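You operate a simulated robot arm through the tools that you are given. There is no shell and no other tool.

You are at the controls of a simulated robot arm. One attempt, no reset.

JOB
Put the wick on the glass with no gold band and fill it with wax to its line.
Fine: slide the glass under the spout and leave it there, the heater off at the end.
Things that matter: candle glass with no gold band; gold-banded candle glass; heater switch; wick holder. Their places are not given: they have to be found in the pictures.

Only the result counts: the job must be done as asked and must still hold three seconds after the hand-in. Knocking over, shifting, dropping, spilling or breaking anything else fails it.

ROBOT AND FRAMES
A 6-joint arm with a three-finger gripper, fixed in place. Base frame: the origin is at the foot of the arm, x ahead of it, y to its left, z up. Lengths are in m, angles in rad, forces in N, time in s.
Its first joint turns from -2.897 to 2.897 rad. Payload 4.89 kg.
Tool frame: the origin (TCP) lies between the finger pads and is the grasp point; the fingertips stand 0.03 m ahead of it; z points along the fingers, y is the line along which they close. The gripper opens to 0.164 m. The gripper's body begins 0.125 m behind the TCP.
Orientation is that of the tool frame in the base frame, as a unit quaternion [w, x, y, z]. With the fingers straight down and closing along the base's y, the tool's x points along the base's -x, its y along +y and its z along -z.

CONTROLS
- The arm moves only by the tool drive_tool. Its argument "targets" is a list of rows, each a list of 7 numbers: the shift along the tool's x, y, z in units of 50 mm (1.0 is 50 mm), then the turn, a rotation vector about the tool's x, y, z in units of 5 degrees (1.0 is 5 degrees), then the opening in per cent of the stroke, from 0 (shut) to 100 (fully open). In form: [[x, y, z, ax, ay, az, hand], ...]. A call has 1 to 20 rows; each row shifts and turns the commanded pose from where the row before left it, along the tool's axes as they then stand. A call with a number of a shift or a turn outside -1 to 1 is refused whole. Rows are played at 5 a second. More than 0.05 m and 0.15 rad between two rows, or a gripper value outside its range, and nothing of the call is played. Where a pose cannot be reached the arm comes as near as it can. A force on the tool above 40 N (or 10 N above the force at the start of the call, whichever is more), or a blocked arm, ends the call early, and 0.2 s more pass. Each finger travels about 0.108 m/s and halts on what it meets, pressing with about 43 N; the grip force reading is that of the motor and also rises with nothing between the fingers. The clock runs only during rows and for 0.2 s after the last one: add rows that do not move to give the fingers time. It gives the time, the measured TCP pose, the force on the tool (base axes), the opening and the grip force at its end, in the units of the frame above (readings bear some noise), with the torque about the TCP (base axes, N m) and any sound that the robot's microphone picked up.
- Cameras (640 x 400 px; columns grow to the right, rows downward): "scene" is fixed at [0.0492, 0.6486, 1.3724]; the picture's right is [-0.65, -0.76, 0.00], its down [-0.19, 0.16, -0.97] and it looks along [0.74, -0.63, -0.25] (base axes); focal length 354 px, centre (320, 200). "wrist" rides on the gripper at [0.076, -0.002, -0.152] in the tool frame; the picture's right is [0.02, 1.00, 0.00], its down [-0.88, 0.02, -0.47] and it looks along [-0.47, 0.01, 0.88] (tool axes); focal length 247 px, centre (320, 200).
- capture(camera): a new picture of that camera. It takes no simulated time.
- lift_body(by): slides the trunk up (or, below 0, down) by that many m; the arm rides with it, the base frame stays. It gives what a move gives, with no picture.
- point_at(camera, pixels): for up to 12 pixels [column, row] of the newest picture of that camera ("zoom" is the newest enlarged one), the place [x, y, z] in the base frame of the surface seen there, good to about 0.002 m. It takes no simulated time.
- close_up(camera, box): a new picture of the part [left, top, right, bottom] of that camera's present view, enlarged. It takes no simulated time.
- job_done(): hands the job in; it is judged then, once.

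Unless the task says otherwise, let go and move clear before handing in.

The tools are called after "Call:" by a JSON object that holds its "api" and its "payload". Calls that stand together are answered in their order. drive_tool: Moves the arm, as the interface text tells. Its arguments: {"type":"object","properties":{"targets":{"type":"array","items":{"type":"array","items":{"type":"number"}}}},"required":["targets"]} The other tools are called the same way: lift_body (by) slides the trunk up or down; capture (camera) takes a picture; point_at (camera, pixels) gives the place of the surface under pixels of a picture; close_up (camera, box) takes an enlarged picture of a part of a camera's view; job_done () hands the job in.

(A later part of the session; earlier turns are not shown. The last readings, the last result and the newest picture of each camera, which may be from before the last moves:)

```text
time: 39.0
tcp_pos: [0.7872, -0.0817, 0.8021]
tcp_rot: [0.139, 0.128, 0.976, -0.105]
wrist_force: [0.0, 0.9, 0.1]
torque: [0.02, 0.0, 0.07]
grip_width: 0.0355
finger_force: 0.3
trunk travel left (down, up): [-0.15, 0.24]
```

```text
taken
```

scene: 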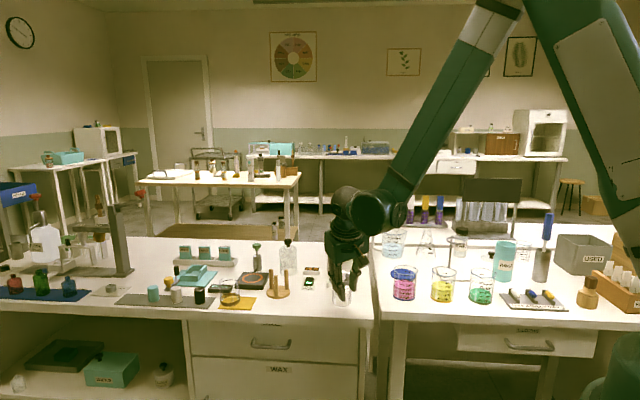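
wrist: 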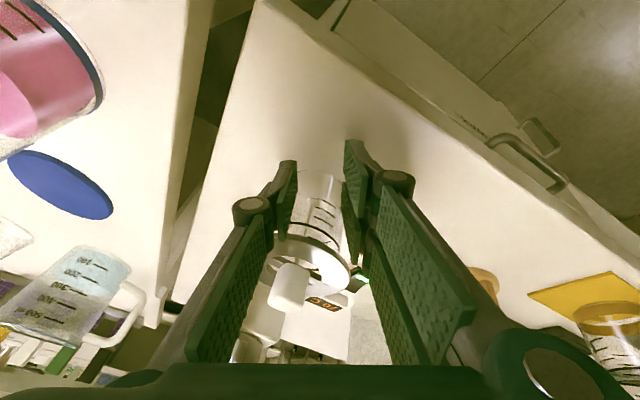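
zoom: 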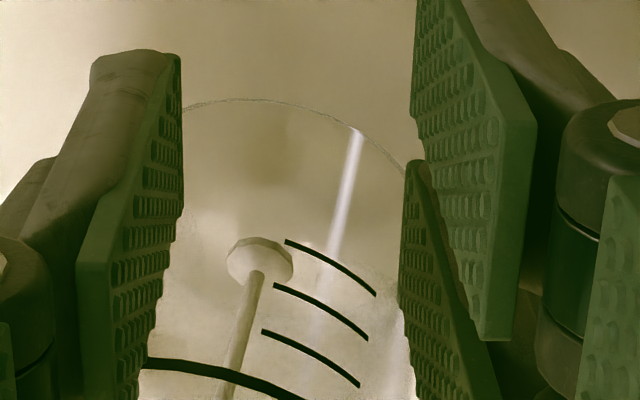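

The glass is riding steadily between the fingers. I'll continue another 40 mm.

Call:
{"api": "drive_tool", "payload": {"targets": [[-0.0814, -0.047, 0.0342, 0, 0, 0, 21.5], [-0.0814, -0.047, 0.0342, 0, 0, 0, 21.5], [-0.0814, -0.047, 0.0342, 0, 0, 0, 21.5], [-0.0814, -0.047, 0.0342, 0, 0, 0, 21.5], [-0.0814, -0.047, 0.0342, 0, 0, 0, 21.5], [-0.0814, -0.047, 0.0342, 0, 0, 0, 21.5], [-0.0814, -0.047, 0.0342, 0, 0, 0, 21.5], [-0.0814, -0.047, 0.0342, 0, 0, 0, 21.5], [0, 0, 0, 0, 0, 0, 21.5]]}}

Call:
{"api": "close_up", "payload": {"camera": "wrist", "box": [250, 150, 390, 350]}}

Call:
{"api": "close_up", "payload": {"camera": "scene", "box": [302, 212, 402, 312]}}

```text
time: 41.0
tcp_pos: [0.815, -0.11, 0.8013]
tcp_rot: [0.138, 0.128, 0.977, -0.104]
wrist_force: [-0.6, 0.4, 0.6]
torque: [-0.01, 0.01, 0.01]
grip_width: 0.0355
finger_force: 0.8
trunk travel left (down, up): [-0.15, 0.24]
```

```text
2.00 times, centred on (320, 250) of wrist
```

zoom: 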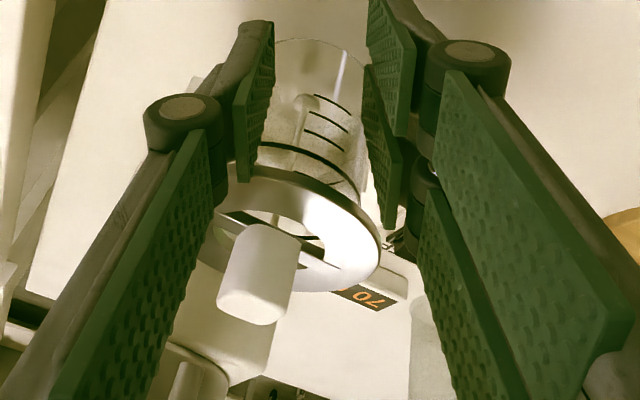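

```text
4.00 times, centred on (352, 262) of scene
```

zoom: 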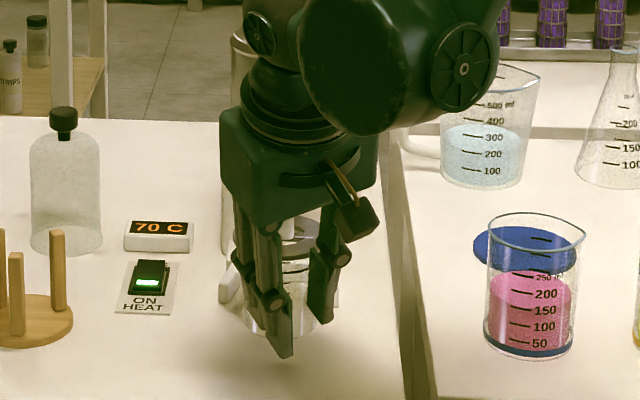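

Call:
{"api": "drive_tool", "payload": {"targets": [[-0.083, -0.044, 0.0342, 0, 0, 0, 21.5], [-0.083, -0.044, 0.0342, 0, 0, 0, 21.5], [-0.083, -0.044, 0.0342, 0, 0, 0, 21.5], [-0.083, -0.044, 0.0342, 0, 0, 0, 21.5], [-0.083, -0.044, 0.0342, 0, 0, 0, 21.5], [-0.083, -0.044, 0.0342, 0, 0, 0, 21.5], [0, 0, 0, 0, 0, 0, 21.5]]}}

Call:
{"api": "close_up", "payload": {"camera": "wrist", "box": [240, 150, 400, 350]}}

Call:
{"api": "close_up", "payload": {"camera": "scene", "box": [312, 222, 382, 302]}}

```text
time: 42.6
tcp_pos: [0.8393, -0.1296, 0.8019]
tcp_rot: [0.139, 0.128, 0.976, -0.105]
wrist_force: [-0.6, 0.0, -0.2]
torque: [0.0, -0.02, 0.04]
grip_width: 0.0354
finger_force: 0.6
trunk travel left (down, up): [-0.15, 0.24]
```

```text
2.00 times, centred on (320, 250) of wrist
```

zoom: 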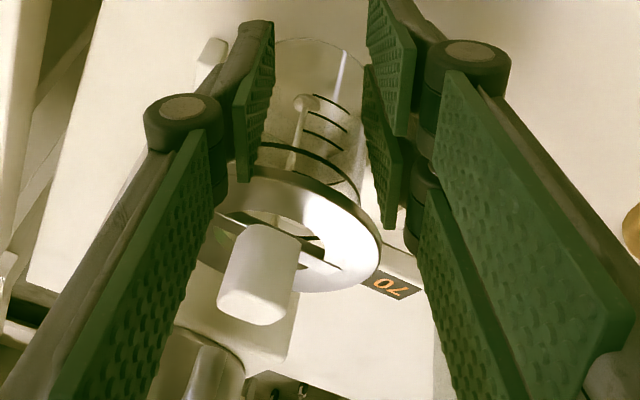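

```text
5.00 times, centred on (347, 262) of scene
```

zoom: 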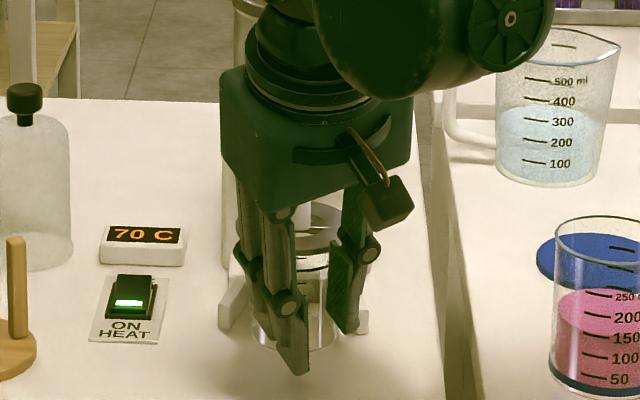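

About 11 mm should remain to the stop plate. I'll creep on, watching force.

Call:
{"api": "drive_tool", "payload": {"targets": [[-0.0326, -0.0188, 0.0137, 0, 0, 0, 21.5], [-0.0326, -0.0188, 0.0137, 0, 0, 0, 21.5], [-0.0326, -0.0188, 0.0137, 0, 0, 0, 21.5], [0, 0, 0, 0, 0, 0, 21.5]]}}

Call:
{"api": "close_up", "payload": {"camera": "wrist", "box": [240, 150, 400, 350]}}

```text
time: 43.6
tcp_pos: [0.8419, -0.1341, 0.8006]
tcp_rot: [0.139, 0.128, 0.976, -0.105]
wrist_force: [0.4, 0.6, -0.7]
torque: [0.03, 0.0, 0.05]
grip_width: 0.0355
finger_force: 0.2
trunk travel left (down, up): [-0.15, 0.24]
```

```text
2.00 times, centred on (320, 250) of wrist
```

zoom: 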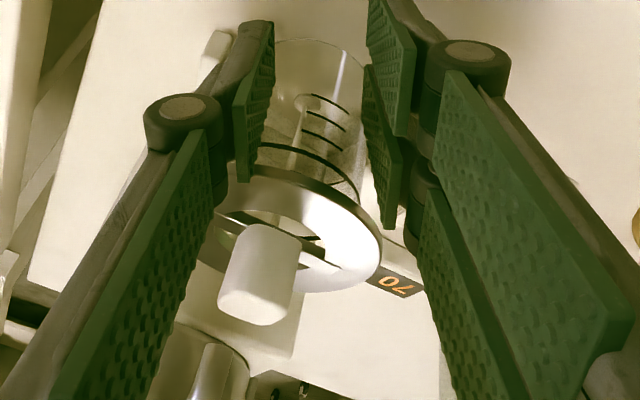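

Call:
{"api": "drive_tool", "payload": {"targets": [[-0.0326, -0.0188, 0.0137, 0, 0, 0, 21.5], [-0.0163, -0.0094, 0.0068, 0, 0, 0, 21.5], [0, 0, 0, 0, 0, 0, 21.5]]}}

Call:
{"api": "close_up", "payload": {"camera": "wrist", "box": [240, 150, 400, 350]}}

Call:
{"api": "close_up", "payload": {"camera": "scene", "box": [312, 222, 382, 302]}}

```text
time: 44.4
tcp_pos: [0.8444, -0.1361, 0.8005]
tcp_rot: [0.139, 0.129, 0.976, -0.105]
wrist_force: [-0.9, 0.6, -0.6]
torque: [0.01, 0.02, 0.0]
grip_width: 0.0358
finger_force: 0.2
trunk travel left (down, up): [-0.15, 0.24]
```

```text
2.00 times, centred on (320, 250) of wrist
```

zoom: 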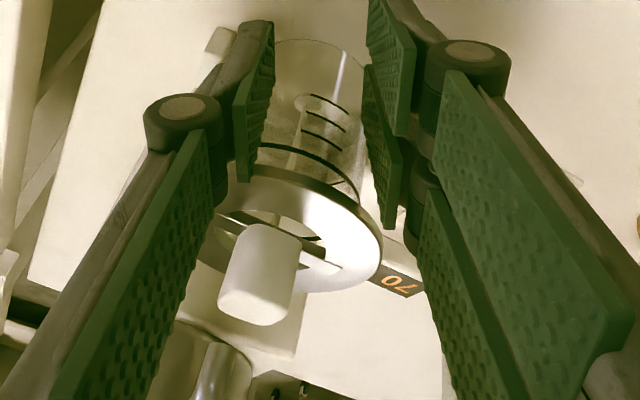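

```text
5.00 times, centred on (347, 262) of scene
```

zoom: 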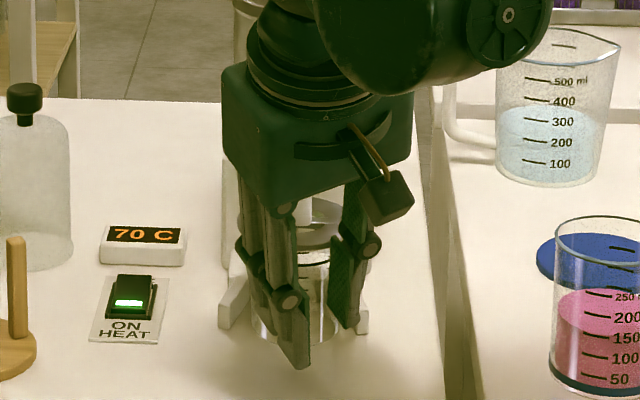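

Call:
{"api": "drive_tool", "payload": {"targets": [[-0.0163, -0.0094, 0.0068, 0, 0, 0, 21.5], [-0.0163, -0.0094, 0.0068, 0, 0, 0, 21.5], [0, 0, 0, 0, 0, 0, 21.5]]}}

Call:
{"api": "close_up", "payload": {"camera": "wrist", "box": [280, 150, 370, 230]}}

```text
time: 45.2
tcp_pos: [0.8451, -0.1371, 0.7995]
tcp_rot: [0.138, 0.128, 0.976, -0.105]
wrist_force: [0.1, 0.2, 0.0]
torque: [0.02, -0.02, 0.02]
grip_width: 0.0357
finger_force: 0.3
trunk travel left (down, up): [-0.15, 0.24]
```

```text
5.00 times, centred on (325, 190) of wrist
```

zoom: 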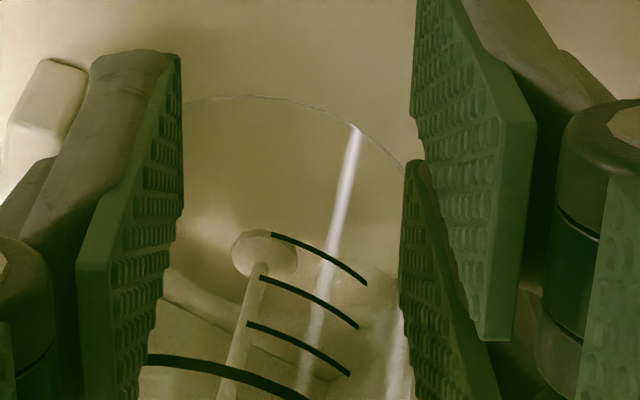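

Call:
{"api": "drive_tool", "payload": {"targets": [[-0.0163, -0.0094, 0.0068, 0, 0, 0, 21.5], [-0.0163, -0.0094, 0.0068, 0, 0, 0, 21.5], [0, 0, 0, 0, 0, 0, 21.5]]}}

Call:
{"api": "close_up", "payload": {"camera": "wrist", "box": [280, 150, 370, 230]}}

```text
time: 46.0
tcp_pos: [0.8472, -0.1391, 0.8004]
tcp_rot: [0.139, 0.128, 0.976, -0.105]
wrist_force: [-1.6, 0.8, -0.4]
torque: [0.03, -0.01, -0.02]
grip_width: 0.0356
finger_force: 0.0
trunk travel left (down, up): [-0.15, 0.24]
```

```text
5.00 times, centred on (325, 190) of wrist
```

zoom: 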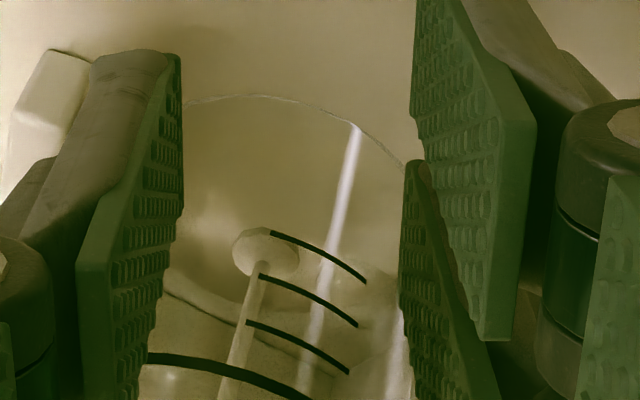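

Call:
{"api": "drive_tool", "payload": {"targets": [[-0.0163, -0.0094, 0.0068, 0, 0, 0, 21.5], [0, 0, 0, 0, 0, 0, 21.5]]}}

Call:
{"api": "close_up", "payload": {"camera": "wrist", "box": [280, 150, 370, 230]}}

```text
time: 46.6
tcp_pos: [0.8483, -0.1401, 0.8005]
tcp_rot: [0.138, 0.128, 0.977, -0.104]
wrist_force: [-0.6, 1.0, 0.5]
torque: [0.07, 0.02, 0.0]
grip_width: 0.0357
finger_force: 0.1
trunk travel left (down, up): [-0.15, 0.24]
```

```text
5.00 times, centred on (325, 190) of wrist
```

zoom: 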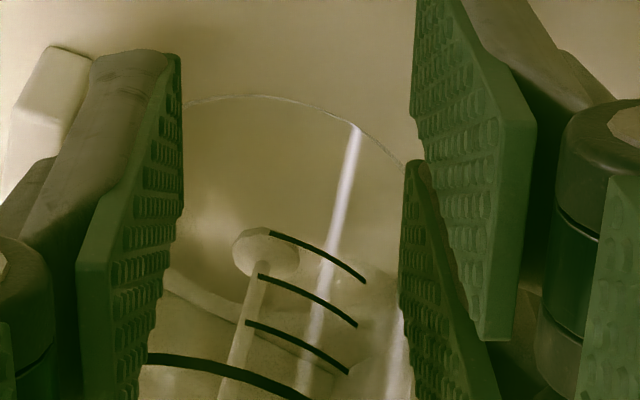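

Call:
{"api": "drive_tool", "payload": {"targets": [[-0.0163, -0.0094, 0.0068, 0, 0, 0, 21.5], [0, 0, 0, 0, 0, 0, 21.5]]}}

Call:
{"api": "close_up", "payload": {"camera": "wrist", "box": [240, 150, 400, 350]}}

```text
time: 47.2
tcp_pos: [0.8484, -0.1399, 0.8014]
tcp_rot: [0.138, 0.127, 0.977, -0.104]
wrist_force: [0.0, -0.6, 0.2]
torque: [0.03, 0.01, 0.01]
grip_width: 0.0354
finger_force: 0.2
trunk travel left (down, up): [-0.15, 0.24]
```

```text
2.00 times, centred on (320, 250) of wrist
```

zoom: 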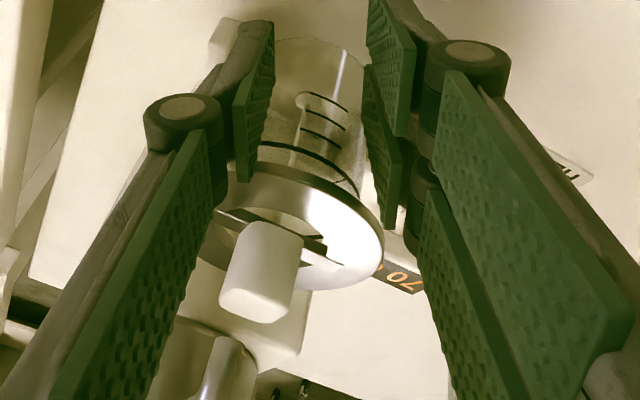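

There's no firm stop force yet. I'll back straight off and rise so the fixed camera can see exactly where the glass stands.

Call:
{"api": "drive_tool", "payload": {"targets": [[0.0814, 0.047, -0.0342, 0, 0, 0, 21.5], [0.326, 0.188, -0.137, 0, 0, 0, 21.5], [0.326, 0.188, -0.137, 0, 0, 0, 21.5], [-0.222, -0.128, -0.705, 0, 0, 0, 21.5], [-0.222, -0.128, -0.705, 0, 0, 0, 21.5], [-0.222, -0.128, -0.705, 0, 0, 0, 21.5], [-0.222, -0.128, -0.705, 0, 0, 0, 21.5], [-0.222, -0.128, -0.705, 0, 0, 0, 21.5], [-0.222, -0.128, -0.705, 0, 0, 0, 21.5], [0, 0, 0, 0, 0, 0, 21.5]]}}

Call:
{"api": "capture", "payload": {"camera": "wrist"}}

Call:
{"api": "close_up", "payload": {"camera": "scene", "box": [312, 222, 382, 302]}}

```text
time: 49.4
tcp_pos: [0.8168, -0.1083, 1.0268]
tcp_rot: [0.138, 0.127, 0.977, -0.105]
wrist_force: [-0.7, -0.1, -0.3]
torque: [0.0, 0.02, 0.02]
grip_width: 0.035
finger_force: 0.0
trunk travel left (down, up): [-0.15, 0.24]
```

```text
taken
```

wrist: 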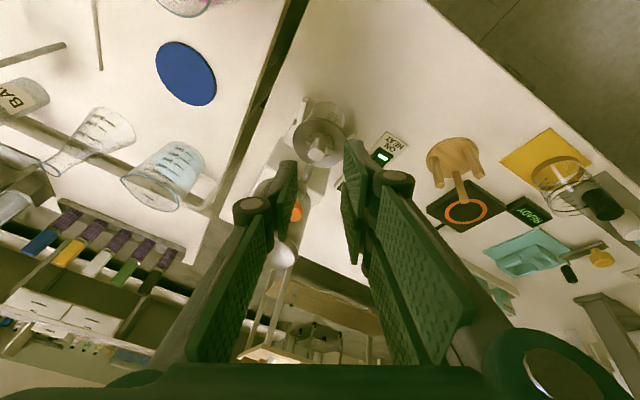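

```text
5.00 times, centred on (347, 262) of scene
```

zoom: 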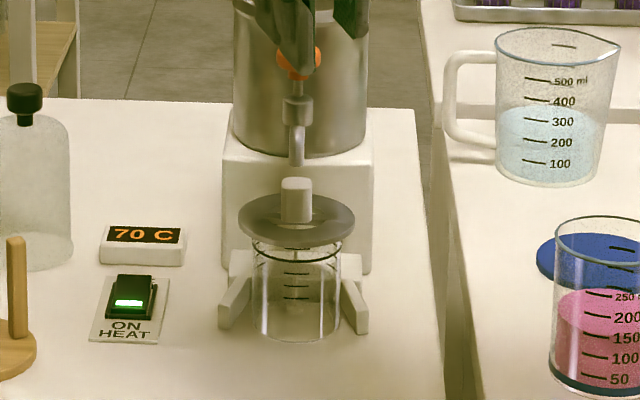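

Call:
{"api": "close_up", "payload": {"camera": "scene", "box": [326, 248, 362, 296]}}

Call:
{"api": "point_at", "payload": {"camera": "zoom", "pixels": [[295, 92], [295, 130], [294, 160], [240, 170], [400, 180], [330, 240], [160, 330], [440, 330], [320, 350], [310, 70], [300, 190], [300, 215]]}}

Call:
{"api": "close_up", "payload": {"camera": "wrist", "box": [280, 90, 360, 180]}}

Call:
{"api": "point_at", "payload": {"camera": "zoom", "pixels": [[310, 60], [240, 200], [440, 170], [350, 270], [315, 250], [320, 180], [400, 240], [260, 110], [130, 120], [330, 90], [300, 330], [270, 270]]}}

```text
8.33 times, centred on (344, 272) of scene
```

zoom: 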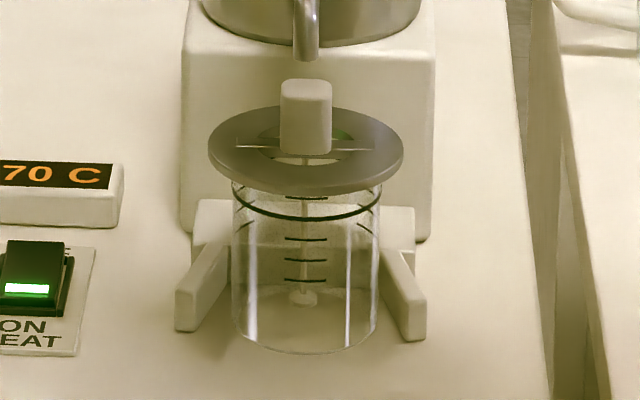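

```text
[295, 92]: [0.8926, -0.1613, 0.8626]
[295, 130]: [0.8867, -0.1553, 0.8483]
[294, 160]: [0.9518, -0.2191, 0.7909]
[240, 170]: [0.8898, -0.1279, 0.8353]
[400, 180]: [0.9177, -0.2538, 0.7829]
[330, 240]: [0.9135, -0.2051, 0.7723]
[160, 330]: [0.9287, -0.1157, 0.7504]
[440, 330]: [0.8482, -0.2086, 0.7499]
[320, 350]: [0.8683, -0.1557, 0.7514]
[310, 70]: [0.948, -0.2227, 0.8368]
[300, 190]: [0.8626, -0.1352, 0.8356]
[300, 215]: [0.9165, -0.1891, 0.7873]
```

```text
4.44 times, centred on (320, 135) of wrist
```

zoom: 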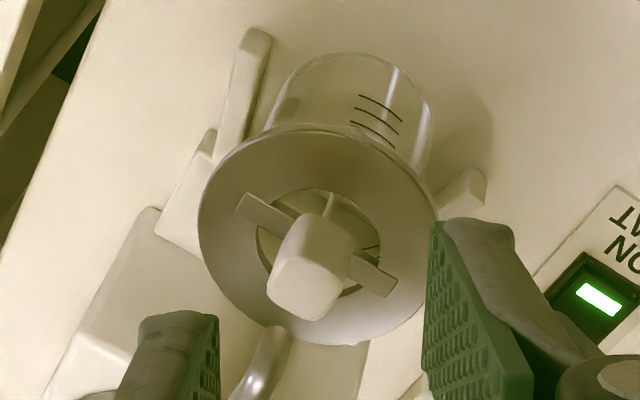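

```text
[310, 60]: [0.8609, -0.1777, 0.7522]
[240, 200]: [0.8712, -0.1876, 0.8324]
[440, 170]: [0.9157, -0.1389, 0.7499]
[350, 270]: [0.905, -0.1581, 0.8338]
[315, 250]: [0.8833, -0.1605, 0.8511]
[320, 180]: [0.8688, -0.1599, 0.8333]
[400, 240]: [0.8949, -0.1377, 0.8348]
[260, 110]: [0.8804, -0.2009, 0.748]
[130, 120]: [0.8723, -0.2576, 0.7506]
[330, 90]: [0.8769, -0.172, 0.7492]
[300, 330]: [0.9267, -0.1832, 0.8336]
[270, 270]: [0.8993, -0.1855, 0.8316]
```

The glass stands in the fork, with the spout (zoom (306,55)), knob and glass all on column ≈305. By the measurements it's still perhaps 2–4 mm short of the stop plate. I'll return along the same path and creep on until I feel the stop.

Call:
{"api": "drive_tool", "payload": {"targets": [[0.222, 0.128, 0.705, 0, 0, 0, 21.5], [0.222, 0.128, 0.705, 0, 0, 0, 21.5], [0.222, 0.128, 0.705, 0, 0, 0, 21.5], [0.222, 0.128, 0.705, 0, 0, 0, 21.5], [0.222, 0.128, 0.705, 0, 0, 0, 21.5], [0.222, 0.128, 0.705, 0, 0, 0, 21.5], [-0.163, -0.094, 0.068, 0, 0, 0, 21.5], [-0.163, -0.094, 0.068, 0, 0, 0, 21.5], [-0.163, -0.094, 0.068, 0, 0, 0, 21.5], [-0.163, -0.094, 0.068, 0, 0, 0, 21.5], [0, 0, 0, 0, 0, 0, 21.5]]}}

Call:
{"api": "close_up", "payload": {"camera": "wrist", "box": [280, 150, 370, 230]}}

```text
time: 51.8
tcp_pos: [0.8444, -0.1373, 0.8015]
tcp_rot: [0.138, 0.128, 0.976, -0.105]
wrist_force: [0.6, -0.5, 0.6]
torque: [0.0, -0.01, -0.01]
grip_width: 0.0352
finger_force: 0.1
trunk travel left (down, up): [-0.15, 0.24]
```

```text
5.00 times, centred on (325, 190) of wrist
```

zoom: 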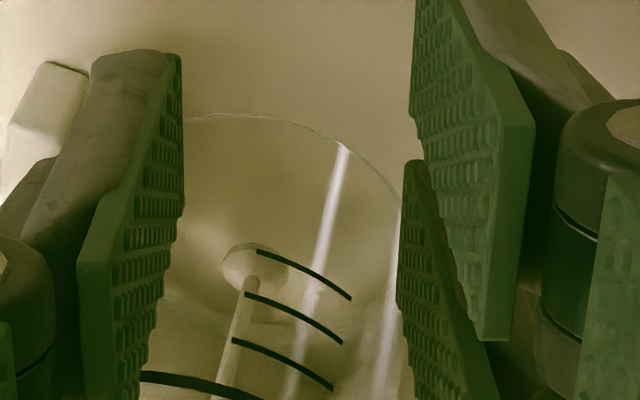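

Call:
{"api": "drive_tool", "payload": {"targets": [[-0.0326, -0.0188, 0.0137, 0, 0, 0, 21.5], [-0.0326, -0.0188, 0.0137, 0, 0, 0, 21.5], [-0.0163, -0.0094, 0.0068, 0, 0, 0, 21.5], [-0.0163, -0.0094, 0.0068, 0, 0, 0, 21.5], [0, 0, 0, 0, 0, 0, 21.5]]}}

Call:
{"api": "close_up", "payload": {"camera": "wrist", "box": [280, 150, 370, 230]}}

```text
time: 53.0
tcp_pos: [0.8485, -0.1411, 0.8017]
tcp_rot: [0.138, 0.128, 0.976, -0.105]
wrist_force: [-1.9, 2.6, -0.1]
torque: [0.02, 0.07, 0.07]
grip_width: 0.036
finger_force: 0.7
trunk travel left (down, up): [-0.15, 0.24]
```

```text
5.00 times, centred on (325, 190) of wrist
```

zoom: 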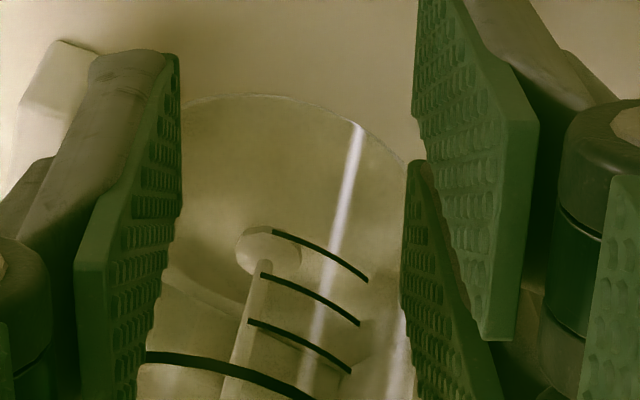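

A clear stop: about 3.2 N against the push, so the glass is home against the plate. I'll back off and rise.

Call:
{"api": "drive_tool", "payload": {"targets": [[0.0814, 0.047, -0.0342, 0, 0, 0, 21.5], [0.326, 0.188, -0.137, 0, 0, 0, 21.5], [0.326, 0.188, -0.137, 0, 0, 0, 21.5], [-0.222, -0.128, -0.705, 0, 0, 0, 21.5], [-0.222, -0.128, -0.705, 0, 0, 0, 21.5], [-0.222, -0.128, -0.705, 0, 0, 0, 21.5], [-0.222, -0.128, -0.705, 0, 0, 0, 21.5], [-0.222, -0.128, -0.705, 0, 0, 0, 21.5], [-0.222, -0.128, -0.705, 0, 0, 0, 21.5], [0, 0, 0, 0, 0, 0, 21.5]]}}

Call:
{"api": "capture", "payload": {"camera": "wrist"}}

Call:
{"api": "close_up", "payload": {"camera": "scene", "box": [326, 248, 362, 296]}}

Call:
{"api": "close_up", "payload": {"camera": "wrist", "box": [280, 90, 360, 180]}}

```text
time: 55.2
tcp_pos: [0.8157, -0.1092, 1.0258]
tcp_rot: [0.139, 0.128, 0.976, -0.105]
wrist_force: [-0.4, 0.8, 0.8]
torque: [0.02, -0.07, 0.02]
grip_width: 0.0351
finger_force: 0.1
trunk travel left (down, up): [-0.15, 0.24]
```

```text
taken
```

wrist: 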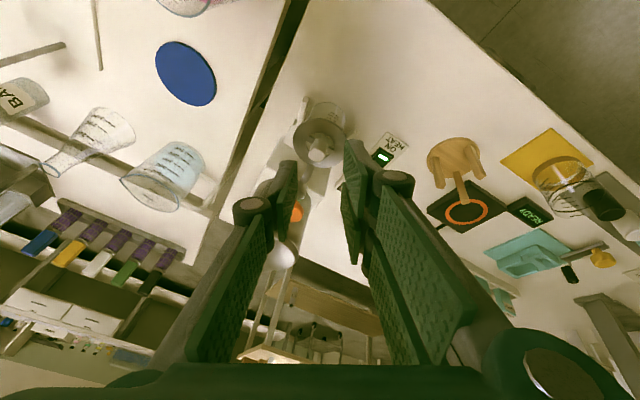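

```text
8.33 times, centred on (344, 272) of scene
```

zoom: 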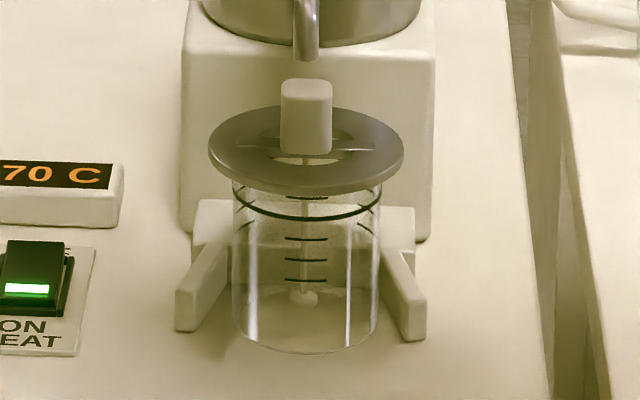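

```text
4.44 times, centred on (320, 135) of wrist
```

zoom: 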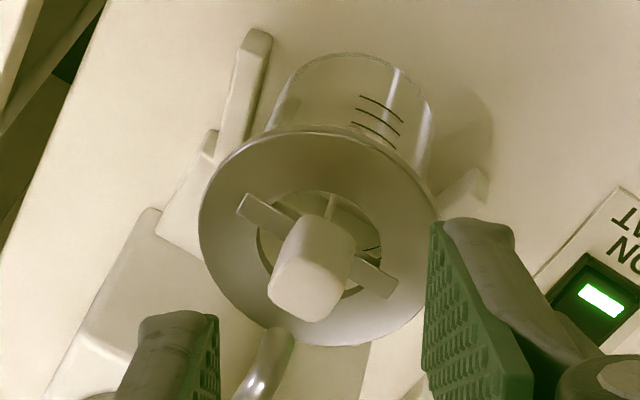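

The glass sits home, with the disc level and the bar crosswise. Next I'll measure the orange plunger and the pot to plan the press.

Call:
{"api": "close_up", "payload": {"camera": "scene", "box": [320, 205, 370, 265]}}

Call:
{"api": "point_at", "payload": {"camera": "zoom", "pixels": [[220, 100], [220, 200], [420, 100], [420, 200], [210, 60], [430, 60], [320, 290], [300, 130], [310, 150], [285, 215], [260, 290], [380, 290]]}}

```text
6.67 times, centred on (345, 235) of scene
```

zoom: 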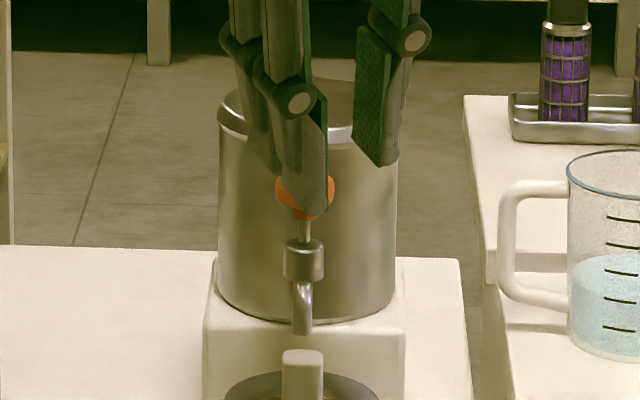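

```text
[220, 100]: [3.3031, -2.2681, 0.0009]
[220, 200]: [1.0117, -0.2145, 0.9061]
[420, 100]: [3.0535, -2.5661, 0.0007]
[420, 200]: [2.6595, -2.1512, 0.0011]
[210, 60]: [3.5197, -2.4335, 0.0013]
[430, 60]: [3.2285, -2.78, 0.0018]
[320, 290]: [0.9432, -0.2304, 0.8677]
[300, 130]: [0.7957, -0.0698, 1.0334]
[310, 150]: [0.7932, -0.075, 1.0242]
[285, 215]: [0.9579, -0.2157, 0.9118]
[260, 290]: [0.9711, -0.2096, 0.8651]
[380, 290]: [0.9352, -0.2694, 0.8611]
```

The pot's front wall is at u≈0.829 and its rim near z≈0.96; the plunger is at about (0.918,−0.1935), top z≈0.951. I'll set the tool vertical, close the fingers and move above the plunger.

Call:
{"api": "drive_tool", "payload": {"targets": [[0, 0, -0.3, -0.5, 0.866, 0, 12], [0, 0, 0, -0.5, 0.866, 0, 0], [0, 0, 0, -0.5, 0.866, 0, 0], [0, 0, 0, -0.5, 0.866, 0, 0], [0, 0, 0, 0, 0, 0, 0]]}}

```text
time: 56.4
tcp_pos: [0.8135, -0.1054, 1.0407]
tcp_rot: [0.0, 0.131, 0.991, 0.001]
wrist_force: [0.0, -0.1, -0.5]
torque: [-0.02, 0.03, 0.01]
grip_width: 0.0
finger_force: 43.3
trunk travel left (down, up): [-0.15, 0.24]
```

Call:
{"api": "drive_tool", "payload": {"targets": [[-0.4, -0.19, 0, 0, 0, 0, 0], [-0.619, -0.29, 0, 0, 0, 0, 0], [-0.619, -0.29, 0, 0, 0, 0, 0], [-0.5, -0.235, 0, 0, 0, 0, 0], [-0.337, -0.156, 0, 0, 0, 0, 0], [0, 0, 0, 0, 0, 0, 0]]}}

Call:
{"api": "capture", "payload": {"camera": "wrist"}}

Call:
{"api": "close_up", "payload": {"camera": "scene", "box": [310, 175, 380, 265]}}

Call:
{"api": "close_up", "payload": {"camera": "wrist", "box": [270, 110, 370, 220]}}

```text
time: 57.8
tcp_pos: [0.9179, -0.1942, 1.0391]
tcp_rot: [0.001, 0.13, 0.991, 0.001]
wrist_force: [0.2, 0.0, -0.5]
torque: [0.0, 0.01, 0.01]
grip_width: 0.0002
finger_force: 42.6
trunk travel left (down, up): [-0.15, 0.24]
```

```text
taken
```

wrist: 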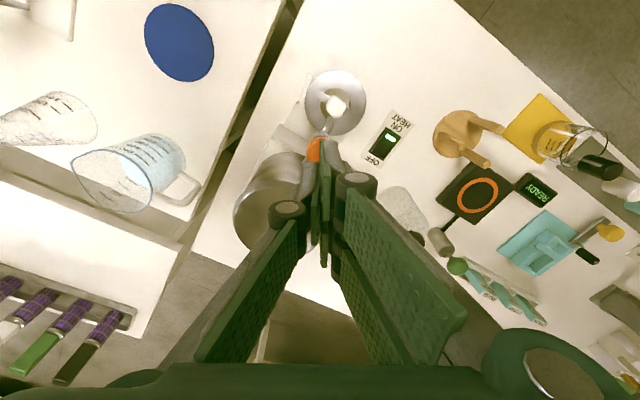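

```text
4.44 times, centred on (345, 220) of scene
```

zoom: 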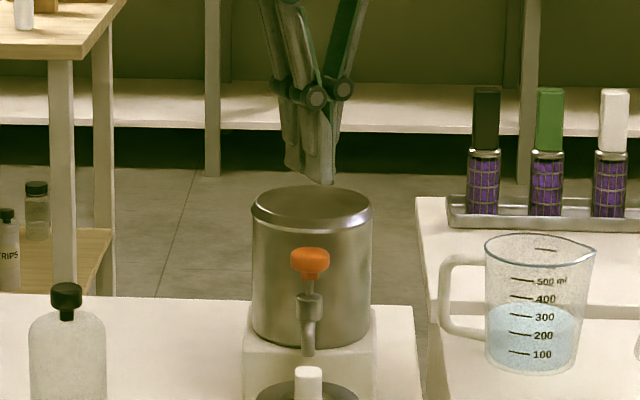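

```text
3.64 times, centred on (320, 165) of wrist
```

zoom: 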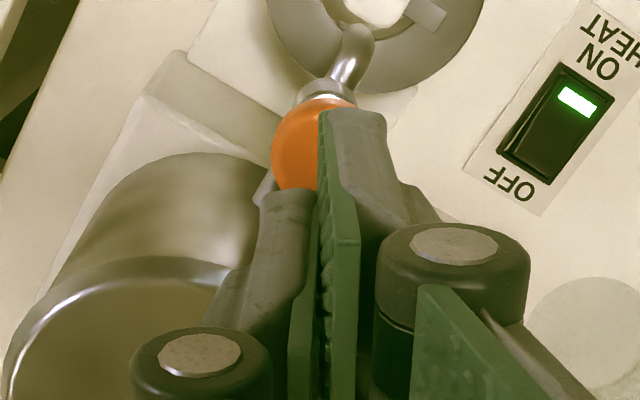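

Call:
{"api": "point_at", "payload": {"camera": "zoom", "pixels": [[300, 150], [278, 155], [310, 105], [345, 102], [290, 185], [315, 130], [345, 60], [280, 195], [350, 125], [320, 230]]}}

Call:
{"api": "close_up", "payload": {"camera": "scene", "box": [325, 190, 365, 250]}}

Call:
{"api": "point_at", "payload": {"camera": "zoom", "pixels": [[300, 255], [303, 262], [275, 258], [330, 258], [303, 275], [300, 115], [330, 115], [310, 100], [285, 100]]}}

```text
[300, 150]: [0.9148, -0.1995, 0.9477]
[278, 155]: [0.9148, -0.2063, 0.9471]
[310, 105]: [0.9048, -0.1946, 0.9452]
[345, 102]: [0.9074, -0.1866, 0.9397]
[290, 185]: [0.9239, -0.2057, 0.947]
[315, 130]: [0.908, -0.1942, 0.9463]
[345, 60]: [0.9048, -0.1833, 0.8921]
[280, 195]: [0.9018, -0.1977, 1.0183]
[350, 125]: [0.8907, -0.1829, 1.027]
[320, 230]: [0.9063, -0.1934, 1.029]
```

```text
6.67 times, centred on (345, 220) of scene
```

zoom: 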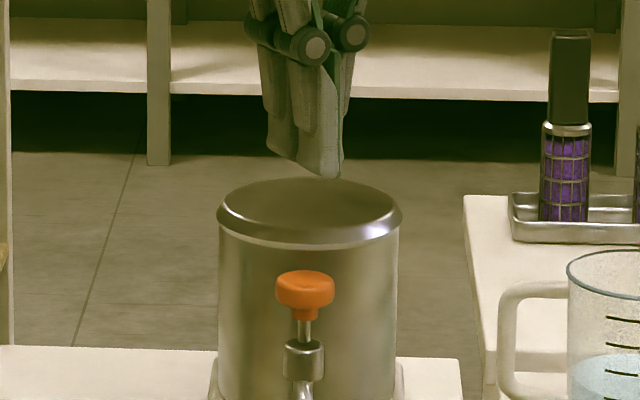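

```text
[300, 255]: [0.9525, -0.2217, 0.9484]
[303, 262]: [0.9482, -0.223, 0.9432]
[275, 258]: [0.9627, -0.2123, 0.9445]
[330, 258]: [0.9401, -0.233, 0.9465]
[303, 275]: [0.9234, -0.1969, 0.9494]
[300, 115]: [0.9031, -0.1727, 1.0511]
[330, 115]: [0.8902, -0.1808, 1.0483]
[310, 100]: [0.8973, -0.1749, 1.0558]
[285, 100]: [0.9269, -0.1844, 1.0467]
```

The plunger's centre fits (0.917,−0.1935), r≈14 mm, and the closed fingers are within 1 mm of it. I'll descend to about 8 mm above its top.

Call:
{"api": "drive_tool", "payload": {"targets": [[0, 0, 0.25, 0, 0, 0, 0], [0, 0, 0.4, 0, 0, 0, 0], [0, 0, 0.35, 0, 0, 0, 0], [0, 0, 0, 0, 0, 0, 0]]}}

Call:
{"api": "close_up", "payload": {"camera": "scene", "box": [325, 200, 365, 260]}}

Call:
{"api": "close_up", "payload": {"camera": "wrist", "box": [270, 90, 370, 220]}}

```text
time: 58.8
tcp_pos: [0.9184, -0.1947, 0.9906]
tcp_rot: [0.001, 0.131, 0.991, 0.001]
wrist_force: [-0.8, 0.2, 0.0]
torque: [0.0, 0.02, 0.03]
grip_width: 0.0
finger_force: 42.3
trunk travel left (down, up): [-0.15, 0.24]
```

```text
6.67 times, centred on (345, 230) of scene
```

zoom: 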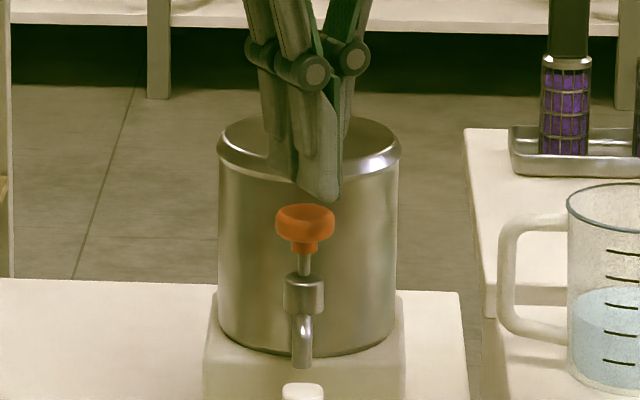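

```text
3.08 times, centred on (320, 155) of wrist
```

zoom: 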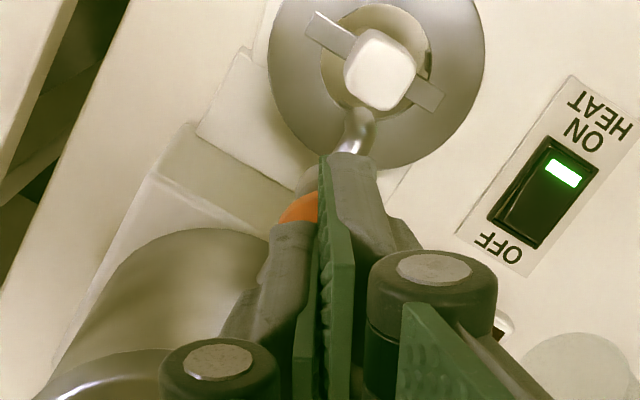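

The fingers are centred above the orange plunger, and the wrist view shows the spout over the opening between knob and ring. I'll touch down gently and feel the plunger.

Call:
{"api": "drive_tool", "payload": {"targets": [[0, 0, 0.12, 0, 0, 0, 0], [0, 0, 0.06, 0, 0, 0, 0], [0, 0, 0, 0, 0, 0, 0]]}}

Call:
{"api": "close_up", "payload": {"camera": "scene", "box": [325, 210, 365, 300]}}

```text
time: 59.6
tcp_pos: [0.9171, -0.1944, 0.9818]
tcp_rot: [0.001, 0.13, 0.992, 0.001]
wrist_force: [0.6, 0.1, -1.0]
torque: [0.02, 0.01, -0.03]
grip_width: 0.0
finger_force: 43.0
trunk travel left (down, up): [-0.15, 0.24]
```

```text
4.44 times, centred on (345, 255) of scene
```

zoom: 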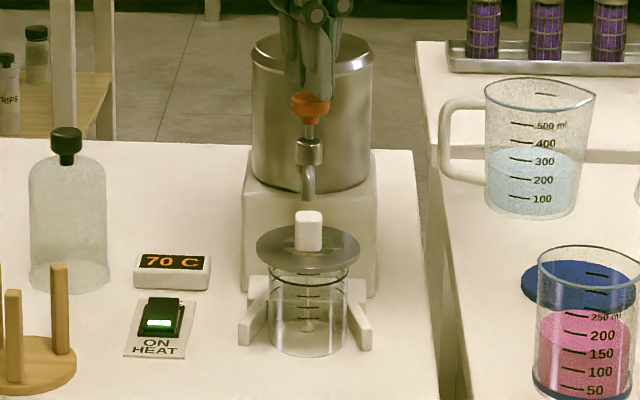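

Just about touching. I'll press 3 mm and look for flow.

Call:
{"api": "drive_tool", "payload": {"targets": [[0, 0, 0.06, 0, 0, 0, 0]]}}

Call:
{"api": "close_up", "payload": {"camera": "scene", "box": [325, 210, 365, 300]}}

```text
time: 60.0
tcp_pos: [0.9175, -0.1949, 0.9772]
tcp_rot: [0.0, 0.131, 0.991, 0.001]
wrist_force: [-1.0, -0.2, -0.3]
torque: [-0.01, 0.03, -0.02]
grip_width: 0.0
finger_force: 42.8
trunk travel left (down, up): [-0.15, 0.24]
```

```text
4.44 times, centred on (345, 255) of scene
```

zoom: 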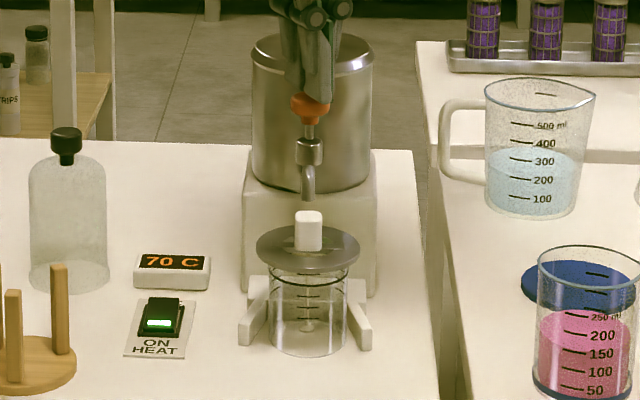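

Call:
{"api": "drive_tool", "payload": {"targets": [[0, 0, 0.06, 0, 0, 0, 0]]}}

Call:
{"api": "close_up", "payload": {"camera": "scene", "box": [330, 210, 360, 260]}}

Call:
{"api": "close_up", "payload": {"camera": "wrist", "box": [270, 90, 370, 220]}}

```text
time: 60.4
tcp_pos: [0.9171, -0.1931, 0.9747]
tcp_rot: [0.001, 0.13, 0.991, 0.001]
wrist_force: [0.4, 0.6, -0.4]
torque: [0.01, -0.02, -0.01]
grip_width: 0.0
finger_force: 42.7
trunk travel left (down, up): [-0.15, 0.24]
```

```text
8.00 times, centred on (345, 235) of scene
```

zoom: 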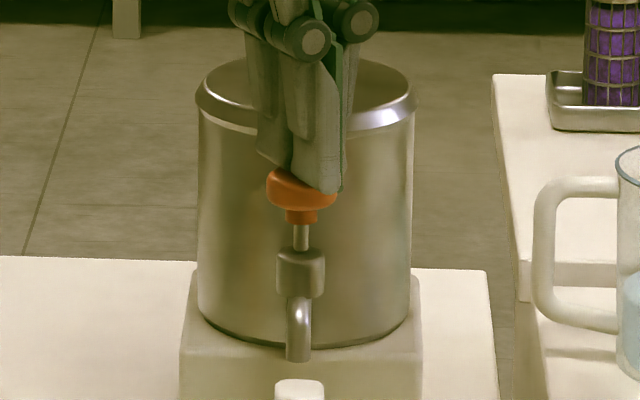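

```text
3.08 times, centred on (320, 155) of wrist
```

zoom: 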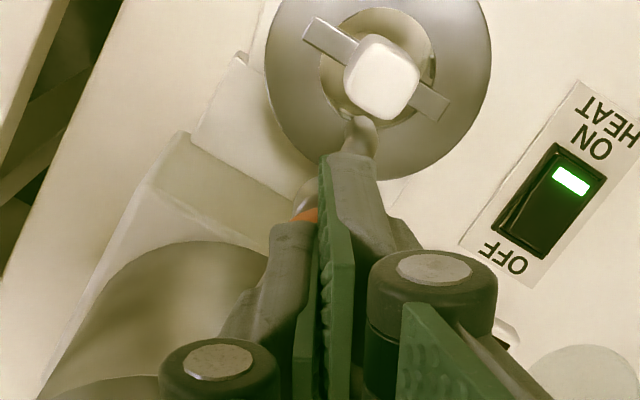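

Call:
{"api": "drive_tool", "payload": {"targets": [[0, 0, 0.06, 0, 0, 0, 0]]}}

Call:
{"api": "close_up", "payload": {"camera": "scene", "box": [330, 210, 360, 260]}}

Call:
{"api": "close_up", "payload": {"camera": "scene", "box": [326, 248, 362, 296]}}

```text
time: 60.8
tcp_pos: [0.9169, -0.1941, 0.9727]
tcp_rot: [0.001, 0.13, 0.991, 0.001]
wrist_force: [0.5, 0.2, 1.6]
torque: [-0.01, -0.03, -0.03]
grip_width: 0.0061
finger_force: 43.0
trunk travel left (down, up): [-0.15, 0.24]
```

```text
8.00 times, centred on (345, 235) of scene
```

zoom: 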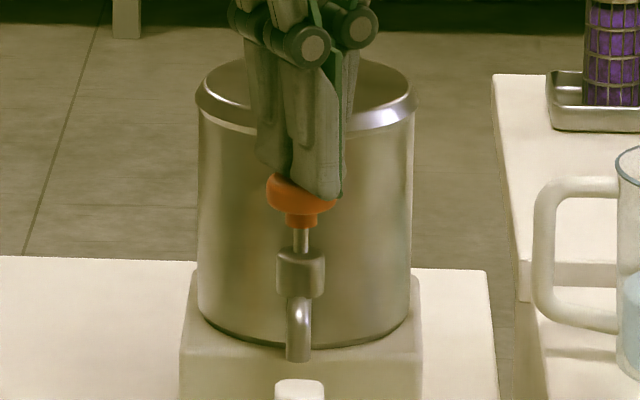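

```text
8.33 times, centred on (344, 272) of scene
```

zoom: 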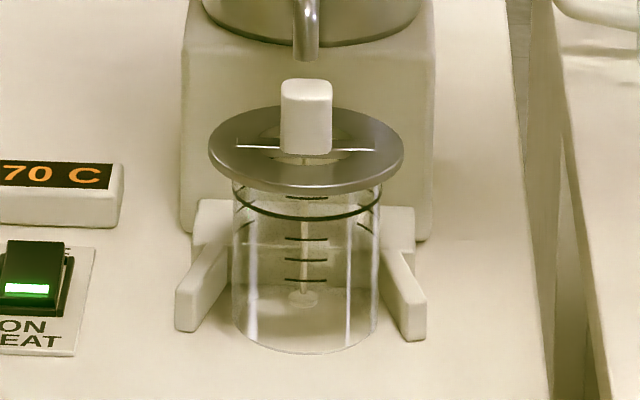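

The plunger moved about 2 mm, but its domed top wedged the fingers apart (width 0.006), so I'll press with the single thumb finger instead. I'll raise, open, and shift so the thumb is over the plunger.

Call:
{"api": "drive_tool", "payload": {"targets": [[0, 0, -0.2, 0, 0, 0, 0], [0, 0, -0.3, 0, 0, 0, 20], [0, 0.25, 0, 0, 0, 0, 40], [0, 0.506, 0, 0, 0, 0, 40], [0, 0, 0, 0, 0, 0, 40]]}}

Call:
{"api": "close_up", "payload": {"camera": "scene", "box": [320, 200, 370, 260]}}

Call:
{"api": "close_up", "payload": {"camera": "wrist", "box": [230, 90, 370, 250]}}

```text
time: 62.0
tcp_pos: [0.9288, -0.1567, 0.9972]
tcp_rot: [0.001, 0.131, 0.991, 0.001]
wrist_force: [-0.4, -0.3, 0.4]
torque: [0.06, -0.06, 0.02]
grip_width: 0.0656
finger_force: 0.0
trunk travel left (down, up): [-0.15, 0.24]
```

```text
6.67 times, centred on (345, 230) of scene
```

zoom: 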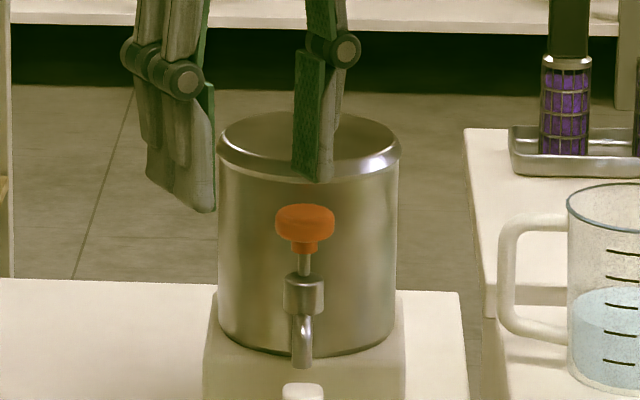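

```text
2.50 times, centred on (300, 170) of wrist
```

zoom: 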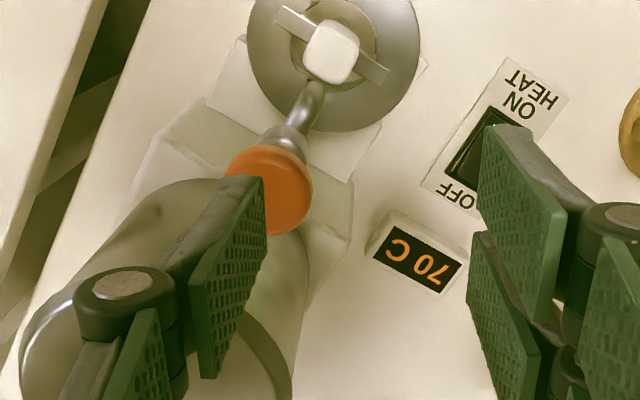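

The plunger sprang back up, so it's a push-to-pour tap. In the wrist view the thumb sits about 6 mm to the −y side of the plunger's centre. I'll shift that much and lower to near contact.

Call:
{"api": "drive_tool", "payload": {"targets": [[0, 0.12, 0.1, 0, 0, 0, 40], [0, 0, 0.1, 0, 0, 0, 40], [0, 0, 0, 0, 0, 0, 40]]}}

Call:
{"api": "close_up", "payload": {"camera": "scene", "box": [325, 210, 365, 260]}}

Call:
{"api": "close_up", "payload": {"camera": "wrist", "box": [240, 100, 340, 220]}}

```text
time: 62.8
tcp_pos: [0.9287, -0.1516, 0.9877]
tcp_rot: [0.0, 0.129, 0.992, 0.001]
wrist_force: [-0.4, 0.5, 0.4]
torque: [-0.03, 0.02, -0.02]
grip_width: 0.0654
finger_force: 0.0
trunk travel left (down, up): [-0.15, 0.24]
```

```text
8.00 times, centred on (345, 235) of scene
```

zoom: 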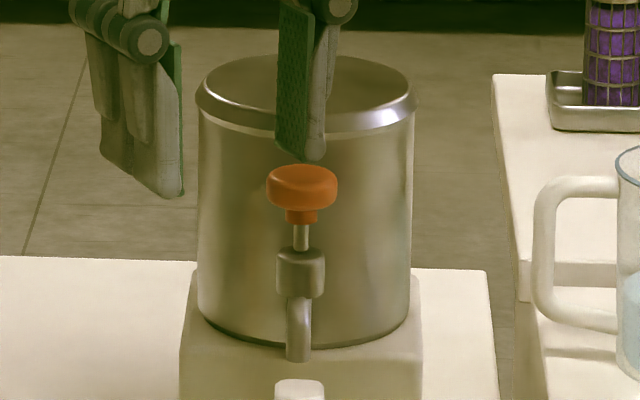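

```text
3.33 times, centred on (290, 160) of wrist
```

zoom: 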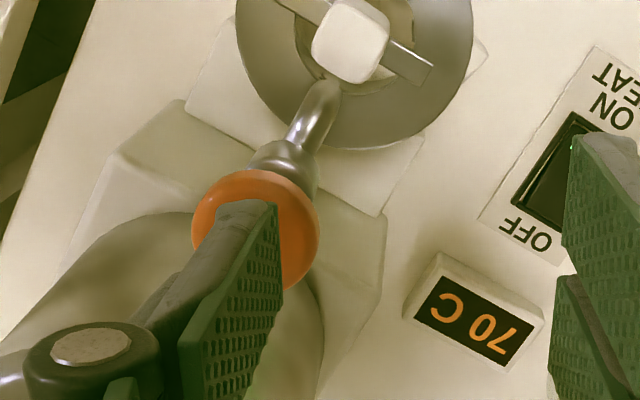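

The thumb is now centred on the plunger in both views. I'll press down in small steps.

Call:
{"api": "drive_tool", "payload": {"targets": [[0, 0, 0.1, 0, 0, 0, 40], [0, 0, 0.06, 0, 0, 0, 40]]}}

Call:
{"api": "close_up", "payload": {"camera": "scene", "box": [325, 210, 365, 260]}}

```text
time: 63.4
tcp_pos: [0.9294, -0.1507, 0.9796]
tcp_rot: [0.001, 0.13, 0.991, 0.001]
wrist_force: [0.1, -0.3, 0.1]
torque: [0.01, -0.01, -0.01]
grip_width: 0.0658
finger_force: 0.0
trunk travel left (down, up): [-0.15, 0.24]
```

```text
8.00 times, centred on (345, 235) of scene
```

zoom: 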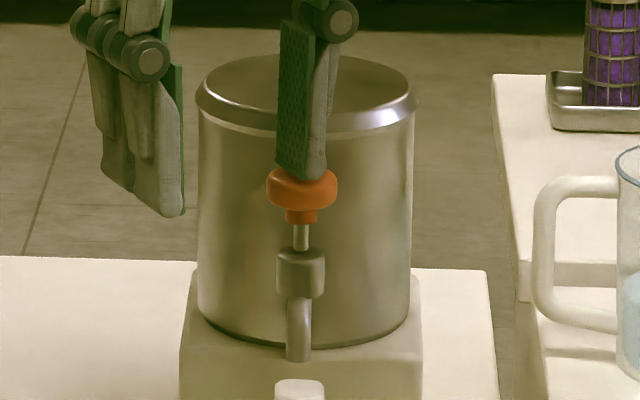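

Call:
{"api": "drive_tool", "payload": {"targets": [[0, 0, 0.06, 0, 0, 0, 40]]}}

Call:
{"api": "close_up", "payload": {"camera": "scene", "box": [325, 215, 365, 300]}}

```text
time: 63.8
tcp_pos: [0.9292, -0.1518, 0.9769]
tcp_rot: [0.001, 0.13, 0.991, 0.0]
wrist_force: [1.0, 0.9, 0.4]
torque: [-0.02, 0.02, 0.01]
grip_width: 0.0656
finger_force: 0.1
trunk travel left (down, up): [-0.15, 0.24]
```

```text
4.71 times, centred on (345, 258) of scene
```

zoom: 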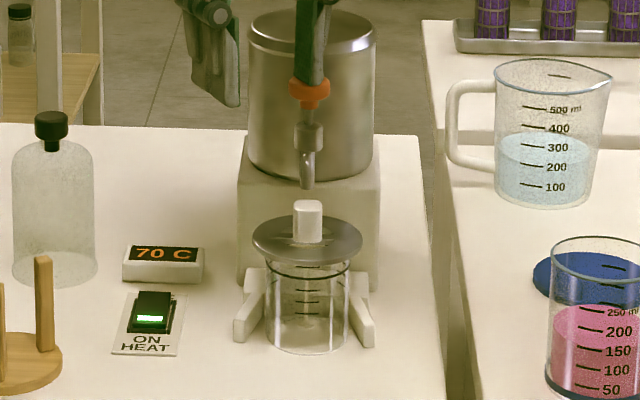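

Call:
{"api": "drive_tool", "payload": {"targets": [[0, 0, 0.06, 0, 0, 0, 40]]}}

Call:
{"api": "close_up", "payload": {"camera": "scene", "box": [325, 215, 365, 300]}}

```text
time: 64.2
tcp_pos: [0.9301, -0.1513, 0.973]
tcp_rot: [0.001, 0.131, 0.991, 0.002]
wrist_force: [0.0, -0.4, 1.6]
torque: [-0.07, 0.03, -0.02]
grip_width: 0.0656
finger_force: 0.1
trunk travel left (down, up): [-0.15, 0.24]
```

```text
4.71 times, centred on (345, 258) of scene
```

zoom: 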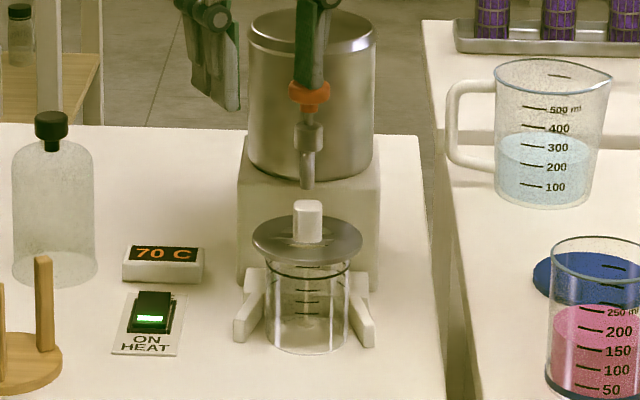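

Call:
{"api": "drive_tool", "payload": {"targets": [[0, 0, 0.05, 0, 0, 0, 40]]}}

Call:
{"api": "close_up", "payload": {"camera": "scene", "box": [325, 215, 365, 300]}}

```text
time: 64.6
tcp_pos: [0.9297, -0.1517, 0.9714]
tcp_rot: [0.002, 0.131, 0.991, 0.001]
wrist_force: [-0.6, 0.5, 2.7]
torque: [-0.1, 0.05, -0.01]
grip_width: 0.0658
finger_force: 0.1
trunk travel left (down, up): [-0.15, 0.24]
```

```text
4.71 times, centred on (345, 258) of scene
```

zoom: 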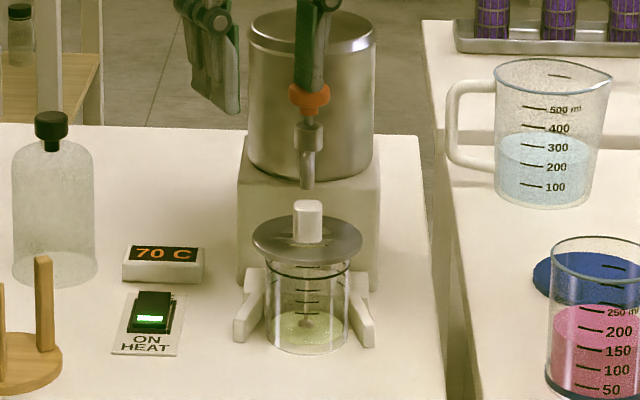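

Wax began to flow: a pale green pool shows in the glass bottom at zoom (308,328). I'll look closer before letting time run.

Call:
{"api": "close_up", "payload": {"camera": "scene", "box": [328, 262, 358, 296]}}

Call:
{"api": "capture", "payload": {"camera": "wrist"}}

```text
11.76 times, centred on (343, 279) of scene
```

zoom: 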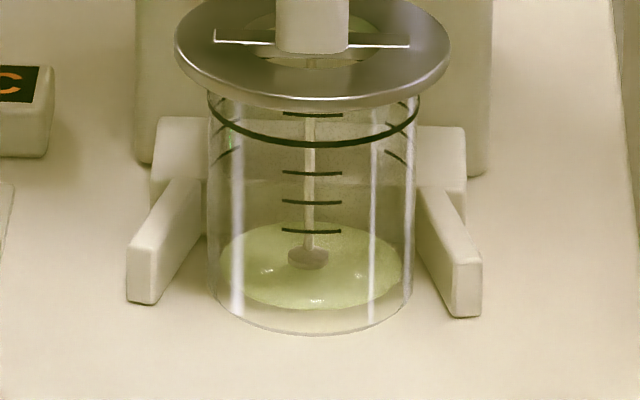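

```text
taken
```

wrist: 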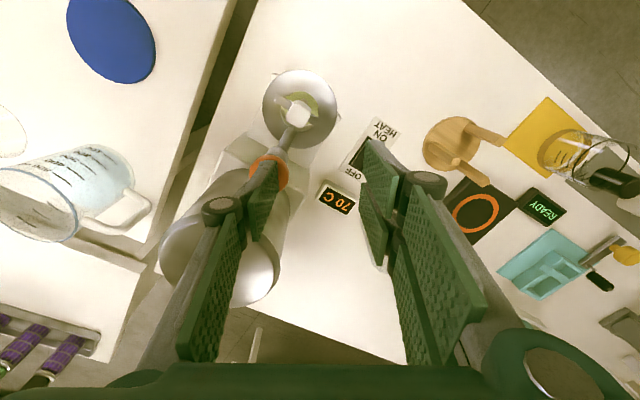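

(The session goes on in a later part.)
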